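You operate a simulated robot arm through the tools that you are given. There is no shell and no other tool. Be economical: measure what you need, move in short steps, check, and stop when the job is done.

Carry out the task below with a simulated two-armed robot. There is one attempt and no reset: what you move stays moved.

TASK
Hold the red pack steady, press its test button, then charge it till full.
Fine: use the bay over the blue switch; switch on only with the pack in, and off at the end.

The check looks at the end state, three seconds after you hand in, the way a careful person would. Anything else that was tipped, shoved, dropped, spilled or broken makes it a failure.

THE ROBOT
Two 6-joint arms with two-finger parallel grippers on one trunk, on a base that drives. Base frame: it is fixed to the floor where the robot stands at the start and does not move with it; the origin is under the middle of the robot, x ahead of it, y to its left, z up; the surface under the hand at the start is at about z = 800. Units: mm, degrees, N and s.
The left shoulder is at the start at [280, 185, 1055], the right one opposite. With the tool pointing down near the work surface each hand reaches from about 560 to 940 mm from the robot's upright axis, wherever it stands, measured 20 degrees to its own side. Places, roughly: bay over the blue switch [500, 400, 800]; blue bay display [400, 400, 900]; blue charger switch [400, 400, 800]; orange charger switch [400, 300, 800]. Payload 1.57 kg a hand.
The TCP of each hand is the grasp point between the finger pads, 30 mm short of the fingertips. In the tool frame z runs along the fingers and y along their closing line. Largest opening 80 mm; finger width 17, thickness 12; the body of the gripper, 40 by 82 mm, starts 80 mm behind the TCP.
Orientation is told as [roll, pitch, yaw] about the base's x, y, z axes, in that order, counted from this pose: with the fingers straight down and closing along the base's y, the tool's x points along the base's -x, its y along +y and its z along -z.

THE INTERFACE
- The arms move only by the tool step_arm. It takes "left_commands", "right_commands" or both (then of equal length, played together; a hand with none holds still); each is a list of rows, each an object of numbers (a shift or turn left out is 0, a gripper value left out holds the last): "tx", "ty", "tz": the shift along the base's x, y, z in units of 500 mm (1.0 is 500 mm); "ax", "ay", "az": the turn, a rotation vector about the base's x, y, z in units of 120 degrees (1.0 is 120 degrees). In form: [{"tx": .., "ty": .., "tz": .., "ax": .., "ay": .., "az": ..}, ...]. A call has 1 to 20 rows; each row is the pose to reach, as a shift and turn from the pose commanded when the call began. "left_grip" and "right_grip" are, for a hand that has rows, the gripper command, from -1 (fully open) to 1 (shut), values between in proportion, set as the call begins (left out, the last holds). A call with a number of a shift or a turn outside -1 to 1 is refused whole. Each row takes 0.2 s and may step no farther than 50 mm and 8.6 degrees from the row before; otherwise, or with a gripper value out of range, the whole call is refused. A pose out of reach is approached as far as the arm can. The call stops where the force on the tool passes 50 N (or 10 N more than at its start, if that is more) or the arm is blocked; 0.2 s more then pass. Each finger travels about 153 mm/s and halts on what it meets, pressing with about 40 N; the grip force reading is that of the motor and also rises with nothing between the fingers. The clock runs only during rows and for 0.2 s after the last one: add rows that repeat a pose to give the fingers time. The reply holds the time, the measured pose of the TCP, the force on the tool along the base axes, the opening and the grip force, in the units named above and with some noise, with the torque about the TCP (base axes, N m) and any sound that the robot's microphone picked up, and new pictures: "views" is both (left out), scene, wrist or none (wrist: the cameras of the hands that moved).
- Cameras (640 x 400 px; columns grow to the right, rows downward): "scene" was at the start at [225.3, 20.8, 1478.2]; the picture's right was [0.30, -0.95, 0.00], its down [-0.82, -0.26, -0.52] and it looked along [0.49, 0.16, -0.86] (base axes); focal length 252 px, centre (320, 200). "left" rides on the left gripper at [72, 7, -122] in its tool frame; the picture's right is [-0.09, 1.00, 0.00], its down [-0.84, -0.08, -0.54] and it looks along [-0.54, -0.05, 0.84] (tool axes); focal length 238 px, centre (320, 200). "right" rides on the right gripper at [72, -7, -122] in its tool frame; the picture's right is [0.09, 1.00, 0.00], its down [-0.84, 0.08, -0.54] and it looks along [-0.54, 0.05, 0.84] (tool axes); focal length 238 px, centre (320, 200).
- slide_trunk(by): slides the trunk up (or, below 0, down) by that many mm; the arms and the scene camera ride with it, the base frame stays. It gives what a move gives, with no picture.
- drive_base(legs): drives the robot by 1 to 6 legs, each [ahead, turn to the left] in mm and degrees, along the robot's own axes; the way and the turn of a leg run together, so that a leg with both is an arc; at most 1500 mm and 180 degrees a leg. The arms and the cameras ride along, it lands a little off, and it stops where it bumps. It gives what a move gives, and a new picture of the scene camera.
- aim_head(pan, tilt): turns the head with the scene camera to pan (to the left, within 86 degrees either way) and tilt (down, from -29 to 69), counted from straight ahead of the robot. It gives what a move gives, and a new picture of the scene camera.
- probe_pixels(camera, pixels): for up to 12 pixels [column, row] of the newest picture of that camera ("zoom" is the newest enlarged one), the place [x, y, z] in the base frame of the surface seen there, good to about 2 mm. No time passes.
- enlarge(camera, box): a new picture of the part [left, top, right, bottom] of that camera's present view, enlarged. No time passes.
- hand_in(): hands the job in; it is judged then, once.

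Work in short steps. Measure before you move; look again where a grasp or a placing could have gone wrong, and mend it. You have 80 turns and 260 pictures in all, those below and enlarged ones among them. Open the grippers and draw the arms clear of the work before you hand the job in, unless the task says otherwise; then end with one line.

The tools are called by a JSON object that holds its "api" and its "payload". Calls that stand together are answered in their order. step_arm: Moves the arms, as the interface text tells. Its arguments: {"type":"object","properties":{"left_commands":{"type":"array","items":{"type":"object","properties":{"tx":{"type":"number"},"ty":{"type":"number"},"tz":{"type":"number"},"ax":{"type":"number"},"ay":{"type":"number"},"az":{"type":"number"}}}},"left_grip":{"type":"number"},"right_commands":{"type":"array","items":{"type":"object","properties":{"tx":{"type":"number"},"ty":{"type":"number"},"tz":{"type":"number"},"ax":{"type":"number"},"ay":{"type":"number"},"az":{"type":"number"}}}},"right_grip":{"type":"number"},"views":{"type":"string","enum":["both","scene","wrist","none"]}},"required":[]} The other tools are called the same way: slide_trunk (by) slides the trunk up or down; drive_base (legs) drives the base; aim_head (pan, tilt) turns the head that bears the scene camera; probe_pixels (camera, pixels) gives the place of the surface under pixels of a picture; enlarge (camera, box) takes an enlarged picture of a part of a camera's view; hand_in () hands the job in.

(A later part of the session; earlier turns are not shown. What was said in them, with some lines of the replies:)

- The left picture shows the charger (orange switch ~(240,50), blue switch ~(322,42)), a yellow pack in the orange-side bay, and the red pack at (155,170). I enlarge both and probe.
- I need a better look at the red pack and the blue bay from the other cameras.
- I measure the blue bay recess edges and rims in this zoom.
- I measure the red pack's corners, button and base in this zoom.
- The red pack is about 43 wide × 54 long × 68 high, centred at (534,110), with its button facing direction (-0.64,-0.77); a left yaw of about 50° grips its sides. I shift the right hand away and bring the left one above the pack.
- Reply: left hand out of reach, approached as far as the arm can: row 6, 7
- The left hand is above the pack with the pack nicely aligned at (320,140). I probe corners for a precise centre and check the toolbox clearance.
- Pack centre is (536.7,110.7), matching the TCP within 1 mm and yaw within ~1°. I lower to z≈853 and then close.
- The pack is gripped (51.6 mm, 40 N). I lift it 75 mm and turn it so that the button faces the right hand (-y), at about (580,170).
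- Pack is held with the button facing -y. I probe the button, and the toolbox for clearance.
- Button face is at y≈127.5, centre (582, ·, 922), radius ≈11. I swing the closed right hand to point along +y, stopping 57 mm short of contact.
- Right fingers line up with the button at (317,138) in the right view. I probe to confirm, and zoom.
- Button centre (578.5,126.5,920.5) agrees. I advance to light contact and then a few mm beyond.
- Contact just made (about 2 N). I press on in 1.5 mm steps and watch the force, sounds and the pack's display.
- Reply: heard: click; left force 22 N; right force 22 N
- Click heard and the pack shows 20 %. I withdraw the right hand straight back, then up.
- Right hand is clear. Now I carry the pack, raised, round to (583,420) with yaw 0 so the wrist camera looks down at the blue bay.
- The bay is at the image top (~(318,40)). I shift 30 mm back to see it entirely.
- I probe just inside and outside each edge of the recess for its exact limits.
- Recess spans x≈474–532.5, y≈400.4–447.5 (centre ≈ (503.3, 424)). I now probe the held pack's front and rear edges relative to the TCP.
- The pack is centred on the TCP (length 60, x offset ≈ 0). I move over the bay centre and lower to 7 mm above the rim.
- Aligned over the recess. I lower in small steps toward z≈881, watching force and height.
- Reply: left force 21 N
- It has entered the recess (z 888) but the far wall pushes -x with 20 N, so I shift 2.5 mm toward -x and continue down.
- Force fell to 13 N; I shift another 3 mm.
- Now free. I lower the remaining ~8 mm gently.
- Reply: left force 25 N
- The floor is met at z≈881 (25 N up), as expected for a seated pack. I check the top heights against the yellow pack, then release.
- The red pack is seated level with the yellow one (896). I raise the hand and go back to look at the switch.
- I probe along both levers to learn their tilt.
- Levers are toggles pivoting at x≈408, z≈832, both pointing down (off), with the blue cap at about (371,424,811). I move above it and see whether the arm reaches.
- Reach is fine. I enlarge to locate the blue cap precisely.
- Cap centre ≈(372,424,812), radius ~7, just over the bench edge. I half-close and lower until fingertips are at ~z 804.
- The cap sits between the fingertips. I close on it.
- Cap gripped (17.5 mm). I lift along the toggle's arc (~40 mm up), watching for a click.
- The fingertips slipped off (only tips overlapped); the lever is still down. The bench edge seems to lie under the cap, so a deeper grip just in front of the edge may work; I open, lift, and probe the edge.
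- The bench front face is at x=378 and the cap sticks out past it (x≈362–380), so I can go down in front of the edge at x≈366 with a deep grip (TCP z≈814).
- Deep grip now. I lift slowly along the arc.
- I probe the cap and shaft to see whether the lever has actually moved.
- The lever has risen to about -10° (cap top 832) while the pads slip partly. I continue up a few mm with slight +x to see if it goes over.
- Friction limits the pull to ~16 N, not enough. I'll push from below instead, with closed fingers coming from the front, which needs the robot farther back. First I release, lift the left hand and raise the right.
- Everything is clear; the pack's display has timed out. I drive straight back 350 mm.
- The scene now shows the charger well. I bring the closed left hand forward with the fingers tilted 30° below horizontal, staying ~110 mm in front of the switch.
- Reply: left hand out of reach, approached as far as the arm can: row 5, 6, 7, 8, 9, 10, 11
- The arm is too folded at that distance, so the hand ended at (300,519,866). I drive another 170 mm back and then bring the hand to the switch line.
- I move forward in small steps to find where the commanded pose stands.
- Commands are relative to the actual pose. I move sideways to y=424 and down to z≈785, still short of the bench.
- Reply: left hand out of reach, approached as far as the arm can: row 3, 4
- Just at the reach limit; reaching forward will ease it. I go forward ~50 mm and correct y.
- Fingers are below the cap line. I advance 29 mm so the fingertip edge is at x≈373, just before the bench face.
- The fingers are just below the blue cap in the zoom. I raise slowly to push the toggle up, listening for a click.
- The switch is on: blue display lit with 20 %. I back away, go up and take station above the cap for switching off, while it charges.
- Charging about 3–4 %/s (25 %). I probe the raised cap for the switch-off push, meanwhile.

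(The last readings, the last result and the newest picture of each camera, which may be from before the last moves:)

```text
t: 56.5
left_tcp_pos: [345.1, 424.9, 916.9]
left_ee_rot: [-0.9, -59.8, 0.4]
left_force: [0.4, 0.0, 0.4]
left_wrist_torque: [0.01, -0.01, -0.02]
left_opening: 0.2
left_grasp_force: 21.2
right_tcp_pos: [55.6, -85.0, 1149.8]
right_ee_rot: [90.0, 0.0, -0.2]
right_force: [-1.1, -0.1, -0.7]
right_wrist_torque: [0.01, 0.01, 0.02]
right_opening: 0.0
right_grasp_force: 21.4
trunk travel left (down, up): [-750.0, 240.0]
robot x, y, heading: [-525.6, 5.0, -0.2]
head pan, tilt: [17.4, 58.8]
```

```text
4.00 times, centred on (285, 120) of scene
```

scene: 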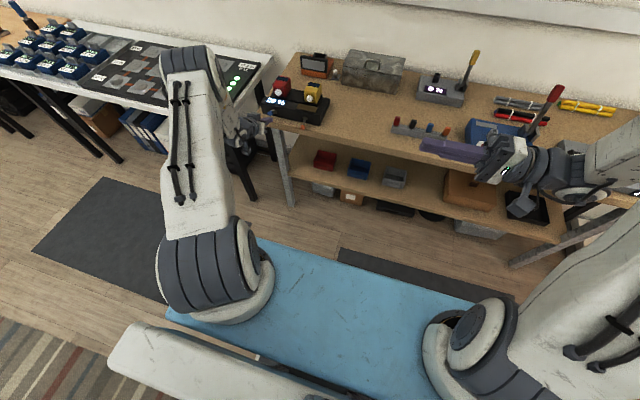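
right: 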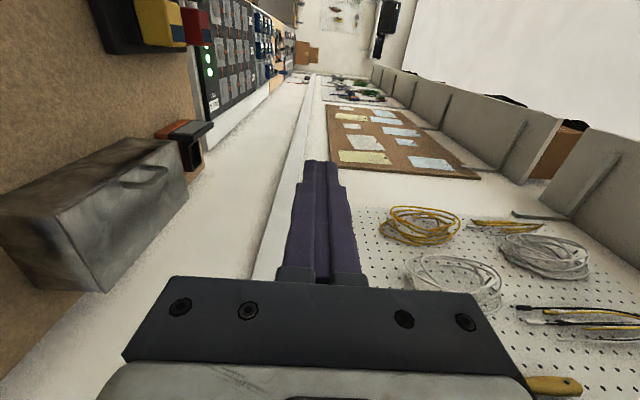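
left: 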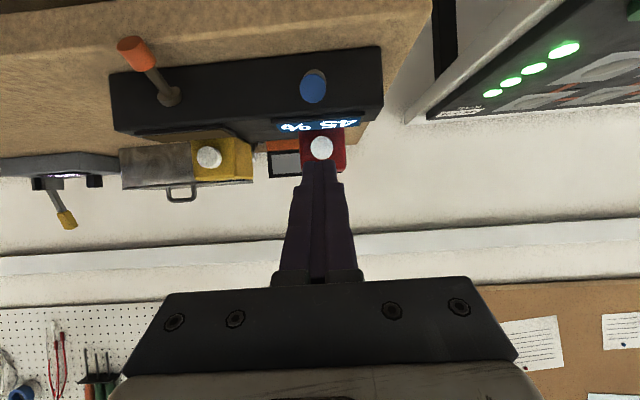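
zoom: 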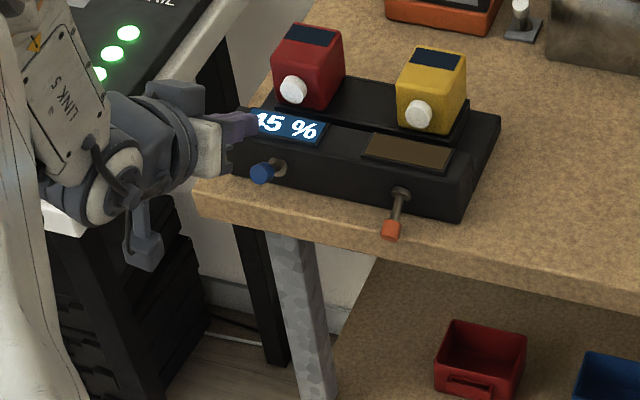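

45 % and ~5 %/s. I lower slightly to just above the cap and wait two calls.

{"api": "step_arm", "payload": {"left_commands": [{"tz": -0.04}, {"tz": -0.05}, {"tz": -0.05}, {"tz": -0.05}, {"tz": -0.05}, {"tz": -0.05}, {"tz": -0.05}, {"tz": -0.05}, {"tz": -0.05}, {"tz": -0.05}, {"tz": -0.05}, {"tz": -0.05}, {"tz": -0.05}, {"tz": -0.05}, {"tz": -0.05}, {"tz": -0.05}, {"tz": -0.05}, {"tz": -0.05}, {"tz": -0.05}, {"tz": -0.05}], "views": "none"}}

{"api": "step_arm", "payload": {"left_commands": [{}, {}, {}, {}, {}, {}, {}, {}, {}, {}, {}, {}, {}, {}, {}], "views": "wrist"}}

{"api": "enlarge", "payload": {"camera": "scene", "box": [230, 70, 340, 170]}}

```text
t: 60.7
left_tcp_pos: [344.9, 425.1, 891.0]
left_ee_rot: [-0.7, -59.7, 0.2]
left_force: [-1.0, 0.2, -0.5]
left_wrist_torque: [0.02, 0.03, -0.01]
left_opening: 0.0
left_grasp_force: 21.2
right_tcp_pos: [56.2, -86.9, 1150.2]
right_ee_rot: [90.0, 0.0, -0.3]
right_force: [-0.8, -0.6, 0.8]
right_wrist_torque: [0.0, -0.03, 0.01]
right_opening: 0.2
right_grasp_force: 21.4
trunk travel left (down, up): [-750.0, 240.0]
robot x, y, heading: [-526.1, 4.5, -0.4]
head pan, tilt: [17.4, 58.8]
```

```text
t: 63.9
left_tcp_pos: [343.8, 425.8, 892.6]
left_ee_rot: [-0.7, -59.8, 0.4]
left_force: [-0.2, 0.6, 0.6]
left_wrist_torque: [-0.01, -0.03, -0.01]
left_opening: 0.4
left_grasp_force: 21.8
right_tcp_pos: [55.1, -85.0, 1149.1]
right_ee_rot: [90.1, 0.0, -0.2]
right_force: [-0.2, -0.6, -0.6]
right_wrist_torque: [0.0, 0.0, 0.01]
right_opening: 0.1
right_grasp_force: 21.2
trunk travel left (down, up): [-750.0, 240.0]
robot x, y, heading: [-522.8, 1.5, -0.5]
head pan, tilt: [17.4, 58.8]
```

left: 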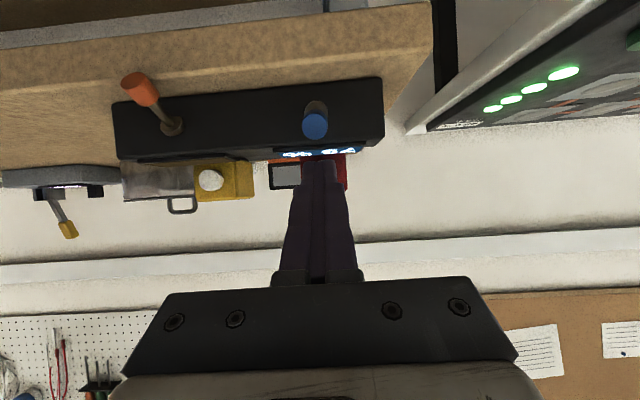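

```text
4.00 times, centred on (285, 120) of scene
```

zoom: 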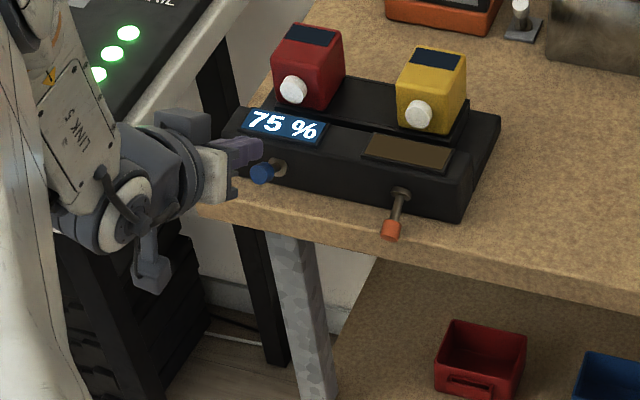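

75 % at t=63.9, about 4 %/s. I wait ~4.2 s and look again.

{"api": "step_arm", "payload": {"left_commands": [{}, {}, {}, {}, {}, {}, {}, {}, {}, {}, {}, {}, {}, {}, {}, {}, {}, {}, {}, {}], "views": "none"}}

{"api": "enlarge", "payload": {"camera": "scene", "box": [230, 70, 340, 170]}}

```text
t: 68.1
left_tcp_pos: [345.4, 426.6, 892.0]
left_ee_rot: [-0.7, -59.8, 0.3]
left_force: [0.4, -0.4, 0.5]
left_wrist_torque: [-0.02, 0.0, 0.0]
left_opening: 0.0
left_grasp_force: 21.4
right_tcp_pos: [55.6, -86.0, 1148.9]
right_ee_rot: [90.1, 0.0, -0.2]
right_force: [1.0, -0.1, 0.6]
right_wrist_torque: [0.04, -0.01, -0.01]
right_opening: 0.2
right_grasp_force: 20.9
trunk travel left (down, up): [-750.0, 240.0]
robot x, y, heading: [-524.8, 3.3, -0.1]
head pan, tilt: [17.4, 58.8]
```

```text
4.00 times, centred on (285, 120) of scene
```

zoom: 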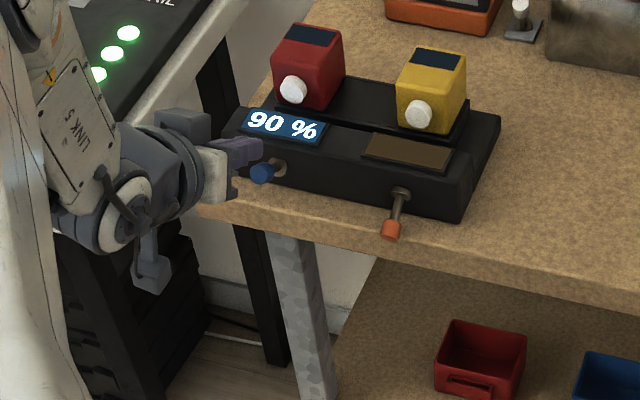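

90 % now. I wait ~1.8 s and look.

{"api": "step_arm", "payload": {"left_commands": [{}, {}, {}, {}, {}, {}, {}, {}], "views": "none"}}

{"api": "enlarge", "payload": {"camera": "scene", "box": [230, 70, 340, 170]}}

```text
t: 69.9
left_tcp_pos: [344.6, 425.3, 891.4]
left_ee_rot: [-0.6, -59.8, 0.3]
left_force: [0.7, 0.0, 1.0]
left_wrist_torque: [0.03, 0.0, -0.01]
left_opening: 0.0
left_grasp_force: 21.1
right_tcp_pos: [56.6, -85.2, 1149.4]
right_ee_rot: [90.0, 0.0, -0.2]
right_force: [0.0, -0.2, -1.2]
right_wrist_torque: [0.0, -0.02, 0.03]
right_opening: 0.0
right_grasp_force: 21.3
trunk travel left (down, up): [-750.0, 240.0]
robot x, y, heading: [-524.1, 3.9, -0.4]
head pan, tilt: [17.4, 58.8]
```

```text
4.00 times, centred on (285, 120) of scene
```

zoom: 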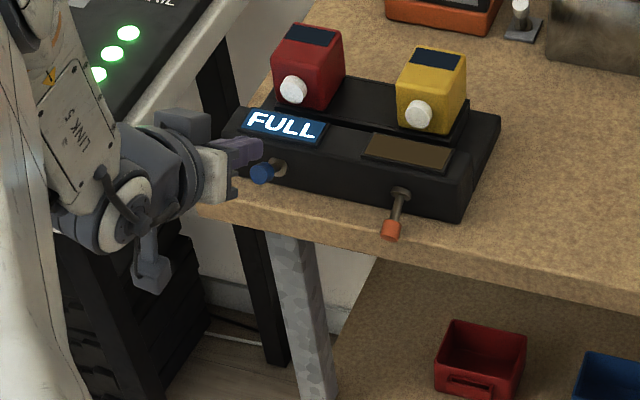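

Display reads FULL. I push the cap down from above to switch off.

{"api": "step_arm", "payload": {"left_commands": [{"tz": -0.02}, {"tz": -0.036}, {"tz": -0.05}, {"tz": -0.064}, {"tz": -0.078}, {"tz": -0.09}, {"tz": -0.1}], "views": "none"}}

{"api": "enlarge", "payload": {"camera": "scene", "box": [230, 70, 340, 170]}}

```text
t: 71.0
left_tcp_pos: [336.6, 426.2, 857.1]
left_ee_rot: [-0.9, -59.2, 0.5]
left_force: [-28.2, -7.1, 10.3]
left_wrist_torque: [-0.2, 0.11, -0.21]
left_opening: 0.0
left_grasp_force: 21.1
right_tcp_pos: [54.5, -84.4, 1150.3]
right_ee_rot: [90.1, -0.1, 0.1]
right_force: [0.0, 0.3, -0.2]
right_wrist_torque: [-0.01, -0.03, -0.04]
right_opening: 0.0
right_grasp_force: 21.1
trunk travel left (down, up): [-750.0, 240.0]
robot x, y, heading: [-525.0, -0.3, -0.0]
head pan, tilt: [17.4, 58.8]
stopped in row 5 (left hand): the force on the tool passed its limit at 58 N (the readings are from after the stop); the commanded pose is now the measured one
```

```text
4.00 times, centred on (285, 120) of scene
```

zoom: 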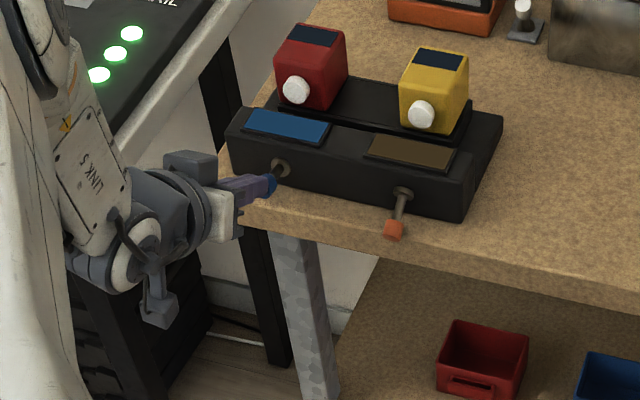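

Display is off and the lever has gone down, though the tip pressed against the cap's end. I draw back and look.

{"api": "step_arm", "payload": {"left_commands": [{"tx": -0.03, "tz": 0.0}, {"tx": -0.08}, {"tx": -0.14, "tz": 0.04}, {"tx": -0.14, "tz": 0.1}], "views": "scene"}}

{"api": "enlarge", "payload": {"camera": "scene", "box": [230, 70, 340, 170]}}

```text
t: 72.0
left_tcp_pos: [271.7, 426.2, 908.0]
left_ee_rot: [-0.7, -59.5, 0.2]
left_force: [0.5, 0.0, -0.2]
left_wrist_torque: [0.0, -0.02, -0.01]
left_opening: 0.0
left_grasp_force: 20.9
right_tcp_pos: [55.8, -85.4, 1150.6]
right_ee_rot: [90.0, -0.1, -0.1]
right_force: [0.7, 1.0, -0.4]
right_wrist_torque: [-0.01, -0.02, 0.01]
right_opening: 0.3
right_grasp_force: 21.1
trunk travel left (down, up): [-750.0, 240.0]
robot x, y, heading: [-527.5, -3.5, -0.0]
head pan, tilt: [17.4, 58.8]
```

scene: 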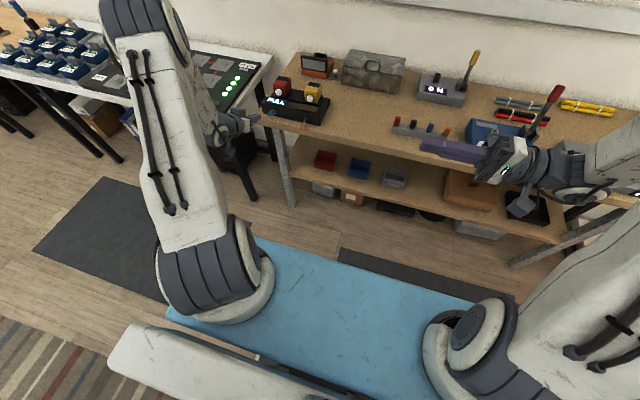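

```text
4.00 times, centred on (285, 120) of scene
```

zoom: 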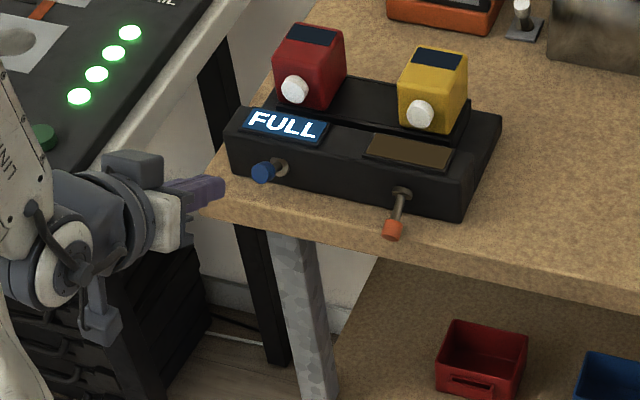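

The toggle sprang back on because I had hit the cap's end rather than its top. I go further forward (tip over the cap/shaft at x≈379), still above.

{"api": "step_arm", "payload": {"left_commands": [{"tx": 0.08, "ty": -0.004}, {"tx": 0.14, "ty": -0.004}, {"tx": 0.169, "ty": -0.004}, {"tx": 0.169, "ty": -0.004}], "views": "wrist"}}

{"api": "enlarge", "payload": {"camera": "scene", "box": [230, 70, 340, 170]}}

```text
t: 73.0
left_tcp_pos: [354.6, 425.7, 909.1]
left_ee_rot: [-0.7, -59.5, 0.2]
left_force: [0.2, 1.1, -0.1]
left_wrist_torque: [0.01, 0.0, -0.02]
left_opening: 0.0
left_grasp_force: 20.8
right_tcp_pos: [56.0, -85.1, 1149.7]
right_ee_rot: [90.0, 0.0, -0.1]
right_force: [1.2, -0.4, 0.0]
right_wrist_torque: [0.01, -0.01, 0.03]
right_opening: 0.0
right_grasp_force: 21.5
trunk travel left (down, up): [-750.0, 240.0]
robot x, y, heading: [-521.6, 0.6, -0.3]
head pan, tilt: [17.4, 58.8]
```

left: 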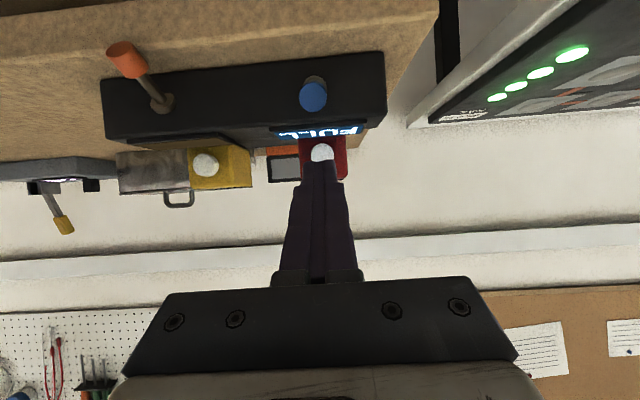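

```text
4.00 times, centred on (285, 120) of scene
```

zoom: 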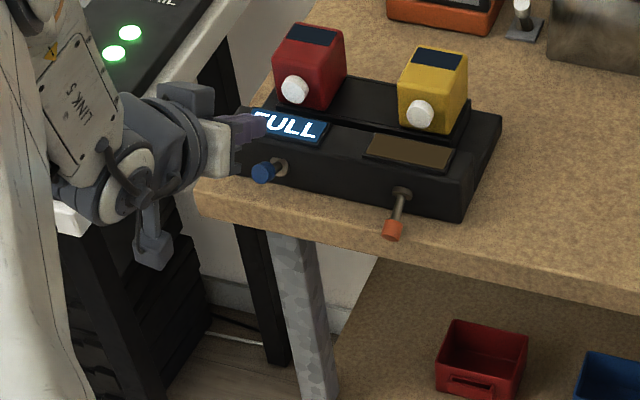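

The tip is over the cap. I push down in steps to TCP z≈842.

{"api": "step_arm", "payload": {"left_commands": [{"tz": -0.03}, {"tz": -0.05}, {"tz": -0.064}, {"tz": -0.076}, {"tz": -0.088}, {"tz": -0.1}, {"tz": -0.112}, {"tz": -0.124}, {"tz": -0.134}], "views": "none"}}

{"api": "enlarge", "payload": {"camera": "scene", "box": [230, 70, 340, 170]}}

```text
t: 75.0
left_tcp_pos: [356.3, 425.8, 842.5]
left_ee_rot: [-0.7, -59.7, 0.2]
left_force: [1.1, 0.6, 4.2]
left_wrist_torque: [-0.02, -0.13, 0.04]
left_opening: 0.0
left_grasp_force: 21.4
right_tcp_pos: [55.1, -85.6, 1150.9]
right_ee_rot: [90.0, 0.1, 0.0]
right_force: [-0.4, 0.2, -0.1]
right_wrist_torque: [-0.01, 0.01, -0.02]
right_opening: 0.0
right_grasp_force: 21.3
trunk travel left (down, up): [-750.0, 240.0]
robot x, y, heading: [-526.8, 1.4, -0.1]
head pan, tilt: [17.4, 58.8]
```

```text
4.00 times, centred on (285, 120) of scene
```

zoom: 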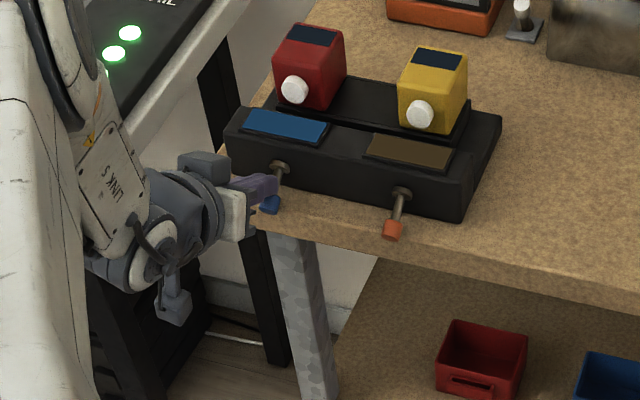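

The lever is fully down under the finger and the display is dark, force only 4 N. I lift straight up (no scraping), then draw back and check.

{"api": "step_arm", "payload": {"left_commands": [{"tz": 0.04}, {"tz": 0.1}, {"tz": 0.16}, {"tz": 0.2, "tx": -0.06}, {"tz": 0.22, "tx": -0.14}, {"tz": 0.22, "tx": -0.2}], "views": "scene"}}

{"api": "enlarge", "payload": {"camera": "scene", "box": [230, 70, 340, 170]}}

```text
t: 76.4
left_tcp_pos: [256.1, 423.3, 950.9]
left_ee_rot: [-0.6, -59.6, 0.2]
left_force: [-0.1, -1.0, -0.7]
left_wrist_torque: [-0.01, 0.01, -0.04]
left_opening: 0.1
left_grasp_force: 21.2
right_tcp_pos: [55.2, -85.4, 1149.2]
right_ee_rot: [90.0, 0.0, 0.0]
right_force: [-0.8, 0.5, -0.7]
right_wrist_torque: [-0.02, -0.02, 0.02]
right_opening: 0.0
right_grasp_force: 21.2
trunk travel left (down, up): [-750.0, 240.0]
robot x, y, heading: [-527.6, -1.6, -0.3]
head pan, tilt: [17.4, 58.8]
```

scene: 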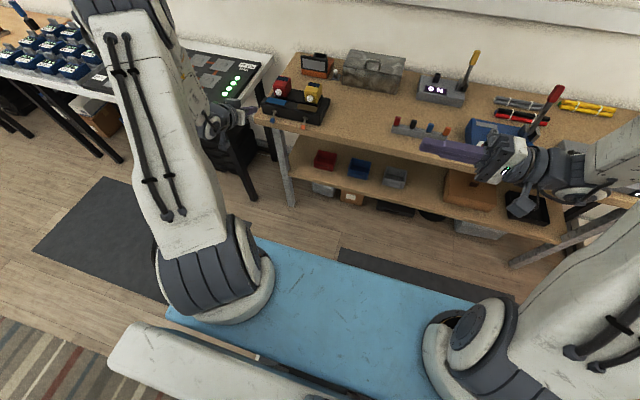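

```text
4.00 times, centred on (285, 120) of scene
```

zoom: 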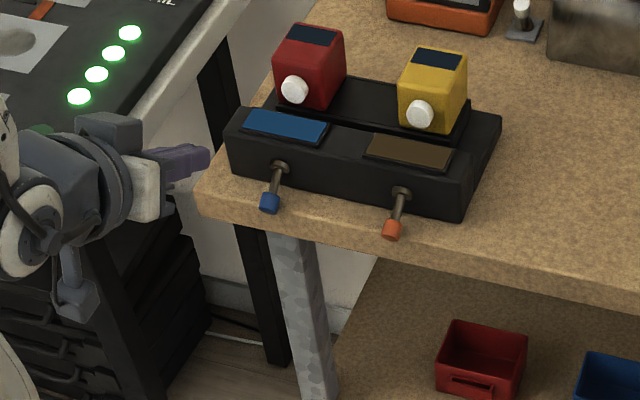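

The blue lever stays down, display off, pack seated. I verify the charger hasn't shifted, and open both grippers while withdrawing further.

{"api": "probe_pixels", "payload": {"camera": "zoom", "pixels": [[286, 126], [408, 152], [310, 36], [438, 60], [275, 180], [392, 228]]}}

{"api": "step_arm", "payload": {"left_commands": [{"tx": -0.03, "tz": 0.05}, {"tx": -0.06, "tz": 0.1}, {"tx": -0.06, "tz": 0.14}, {"tx": -0.06, "tz": 0.14}], "right_commands": [{}, {}, {}, {}], "left_grip": -1, "right_grip": -1, "views": "scene"}}

```text
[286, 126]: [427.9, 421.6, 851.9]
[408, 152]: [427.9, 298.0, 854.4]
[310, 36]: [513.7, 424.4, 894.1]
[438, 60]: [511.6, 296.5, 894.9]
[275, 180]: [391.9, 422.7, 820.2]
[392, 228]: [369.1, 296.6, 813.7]
```

```text
t: 77.4
left_tcp_pos: [226.6, 425.4, 1021.9]
left_ee_rot: [-0.6, -59.5, 0.1]
left_force: [0.5, 0.2, 0.6]
left_wrist_torque: [0.03, 0.01, 0.03]
left_opening: 80.0
left_grasp_force: 0.0
right_tcp_pos: [55.3, -84.5, 1150.6]
right_ee_rot: [89.9, -0.1, -0.1]
right_force: [-0.7, 0.5, -0.5]
right_wrist_torque: [-0.01, 0.01, -0.01]
right_opening: 80.0
right_grasp_force: 0.1
trunk travel left (down, up): [-750.0, 240.0]
robot x, y, heading: [-524.6, -1.3, -0.1]
head pan, tilt: [17.4, 58.8]
```

scene: 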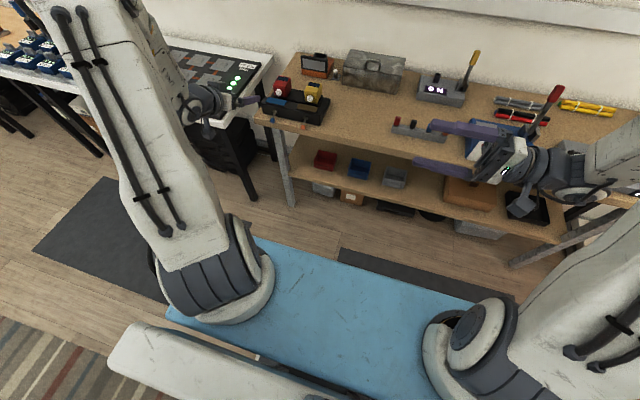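

The charger hasn't moved, both grippers are open and both arms are clear, so I hand in.

{"api": "hand_in", "payload": {}}

```text
The job is handed in.
```

I held the red pack in the left hand and pressed its test button (click heard, 20 %), charged it to FULL in the bay over the blue switch, and left that switch off; my first try at switching off sprang back on briefly before the second try held.
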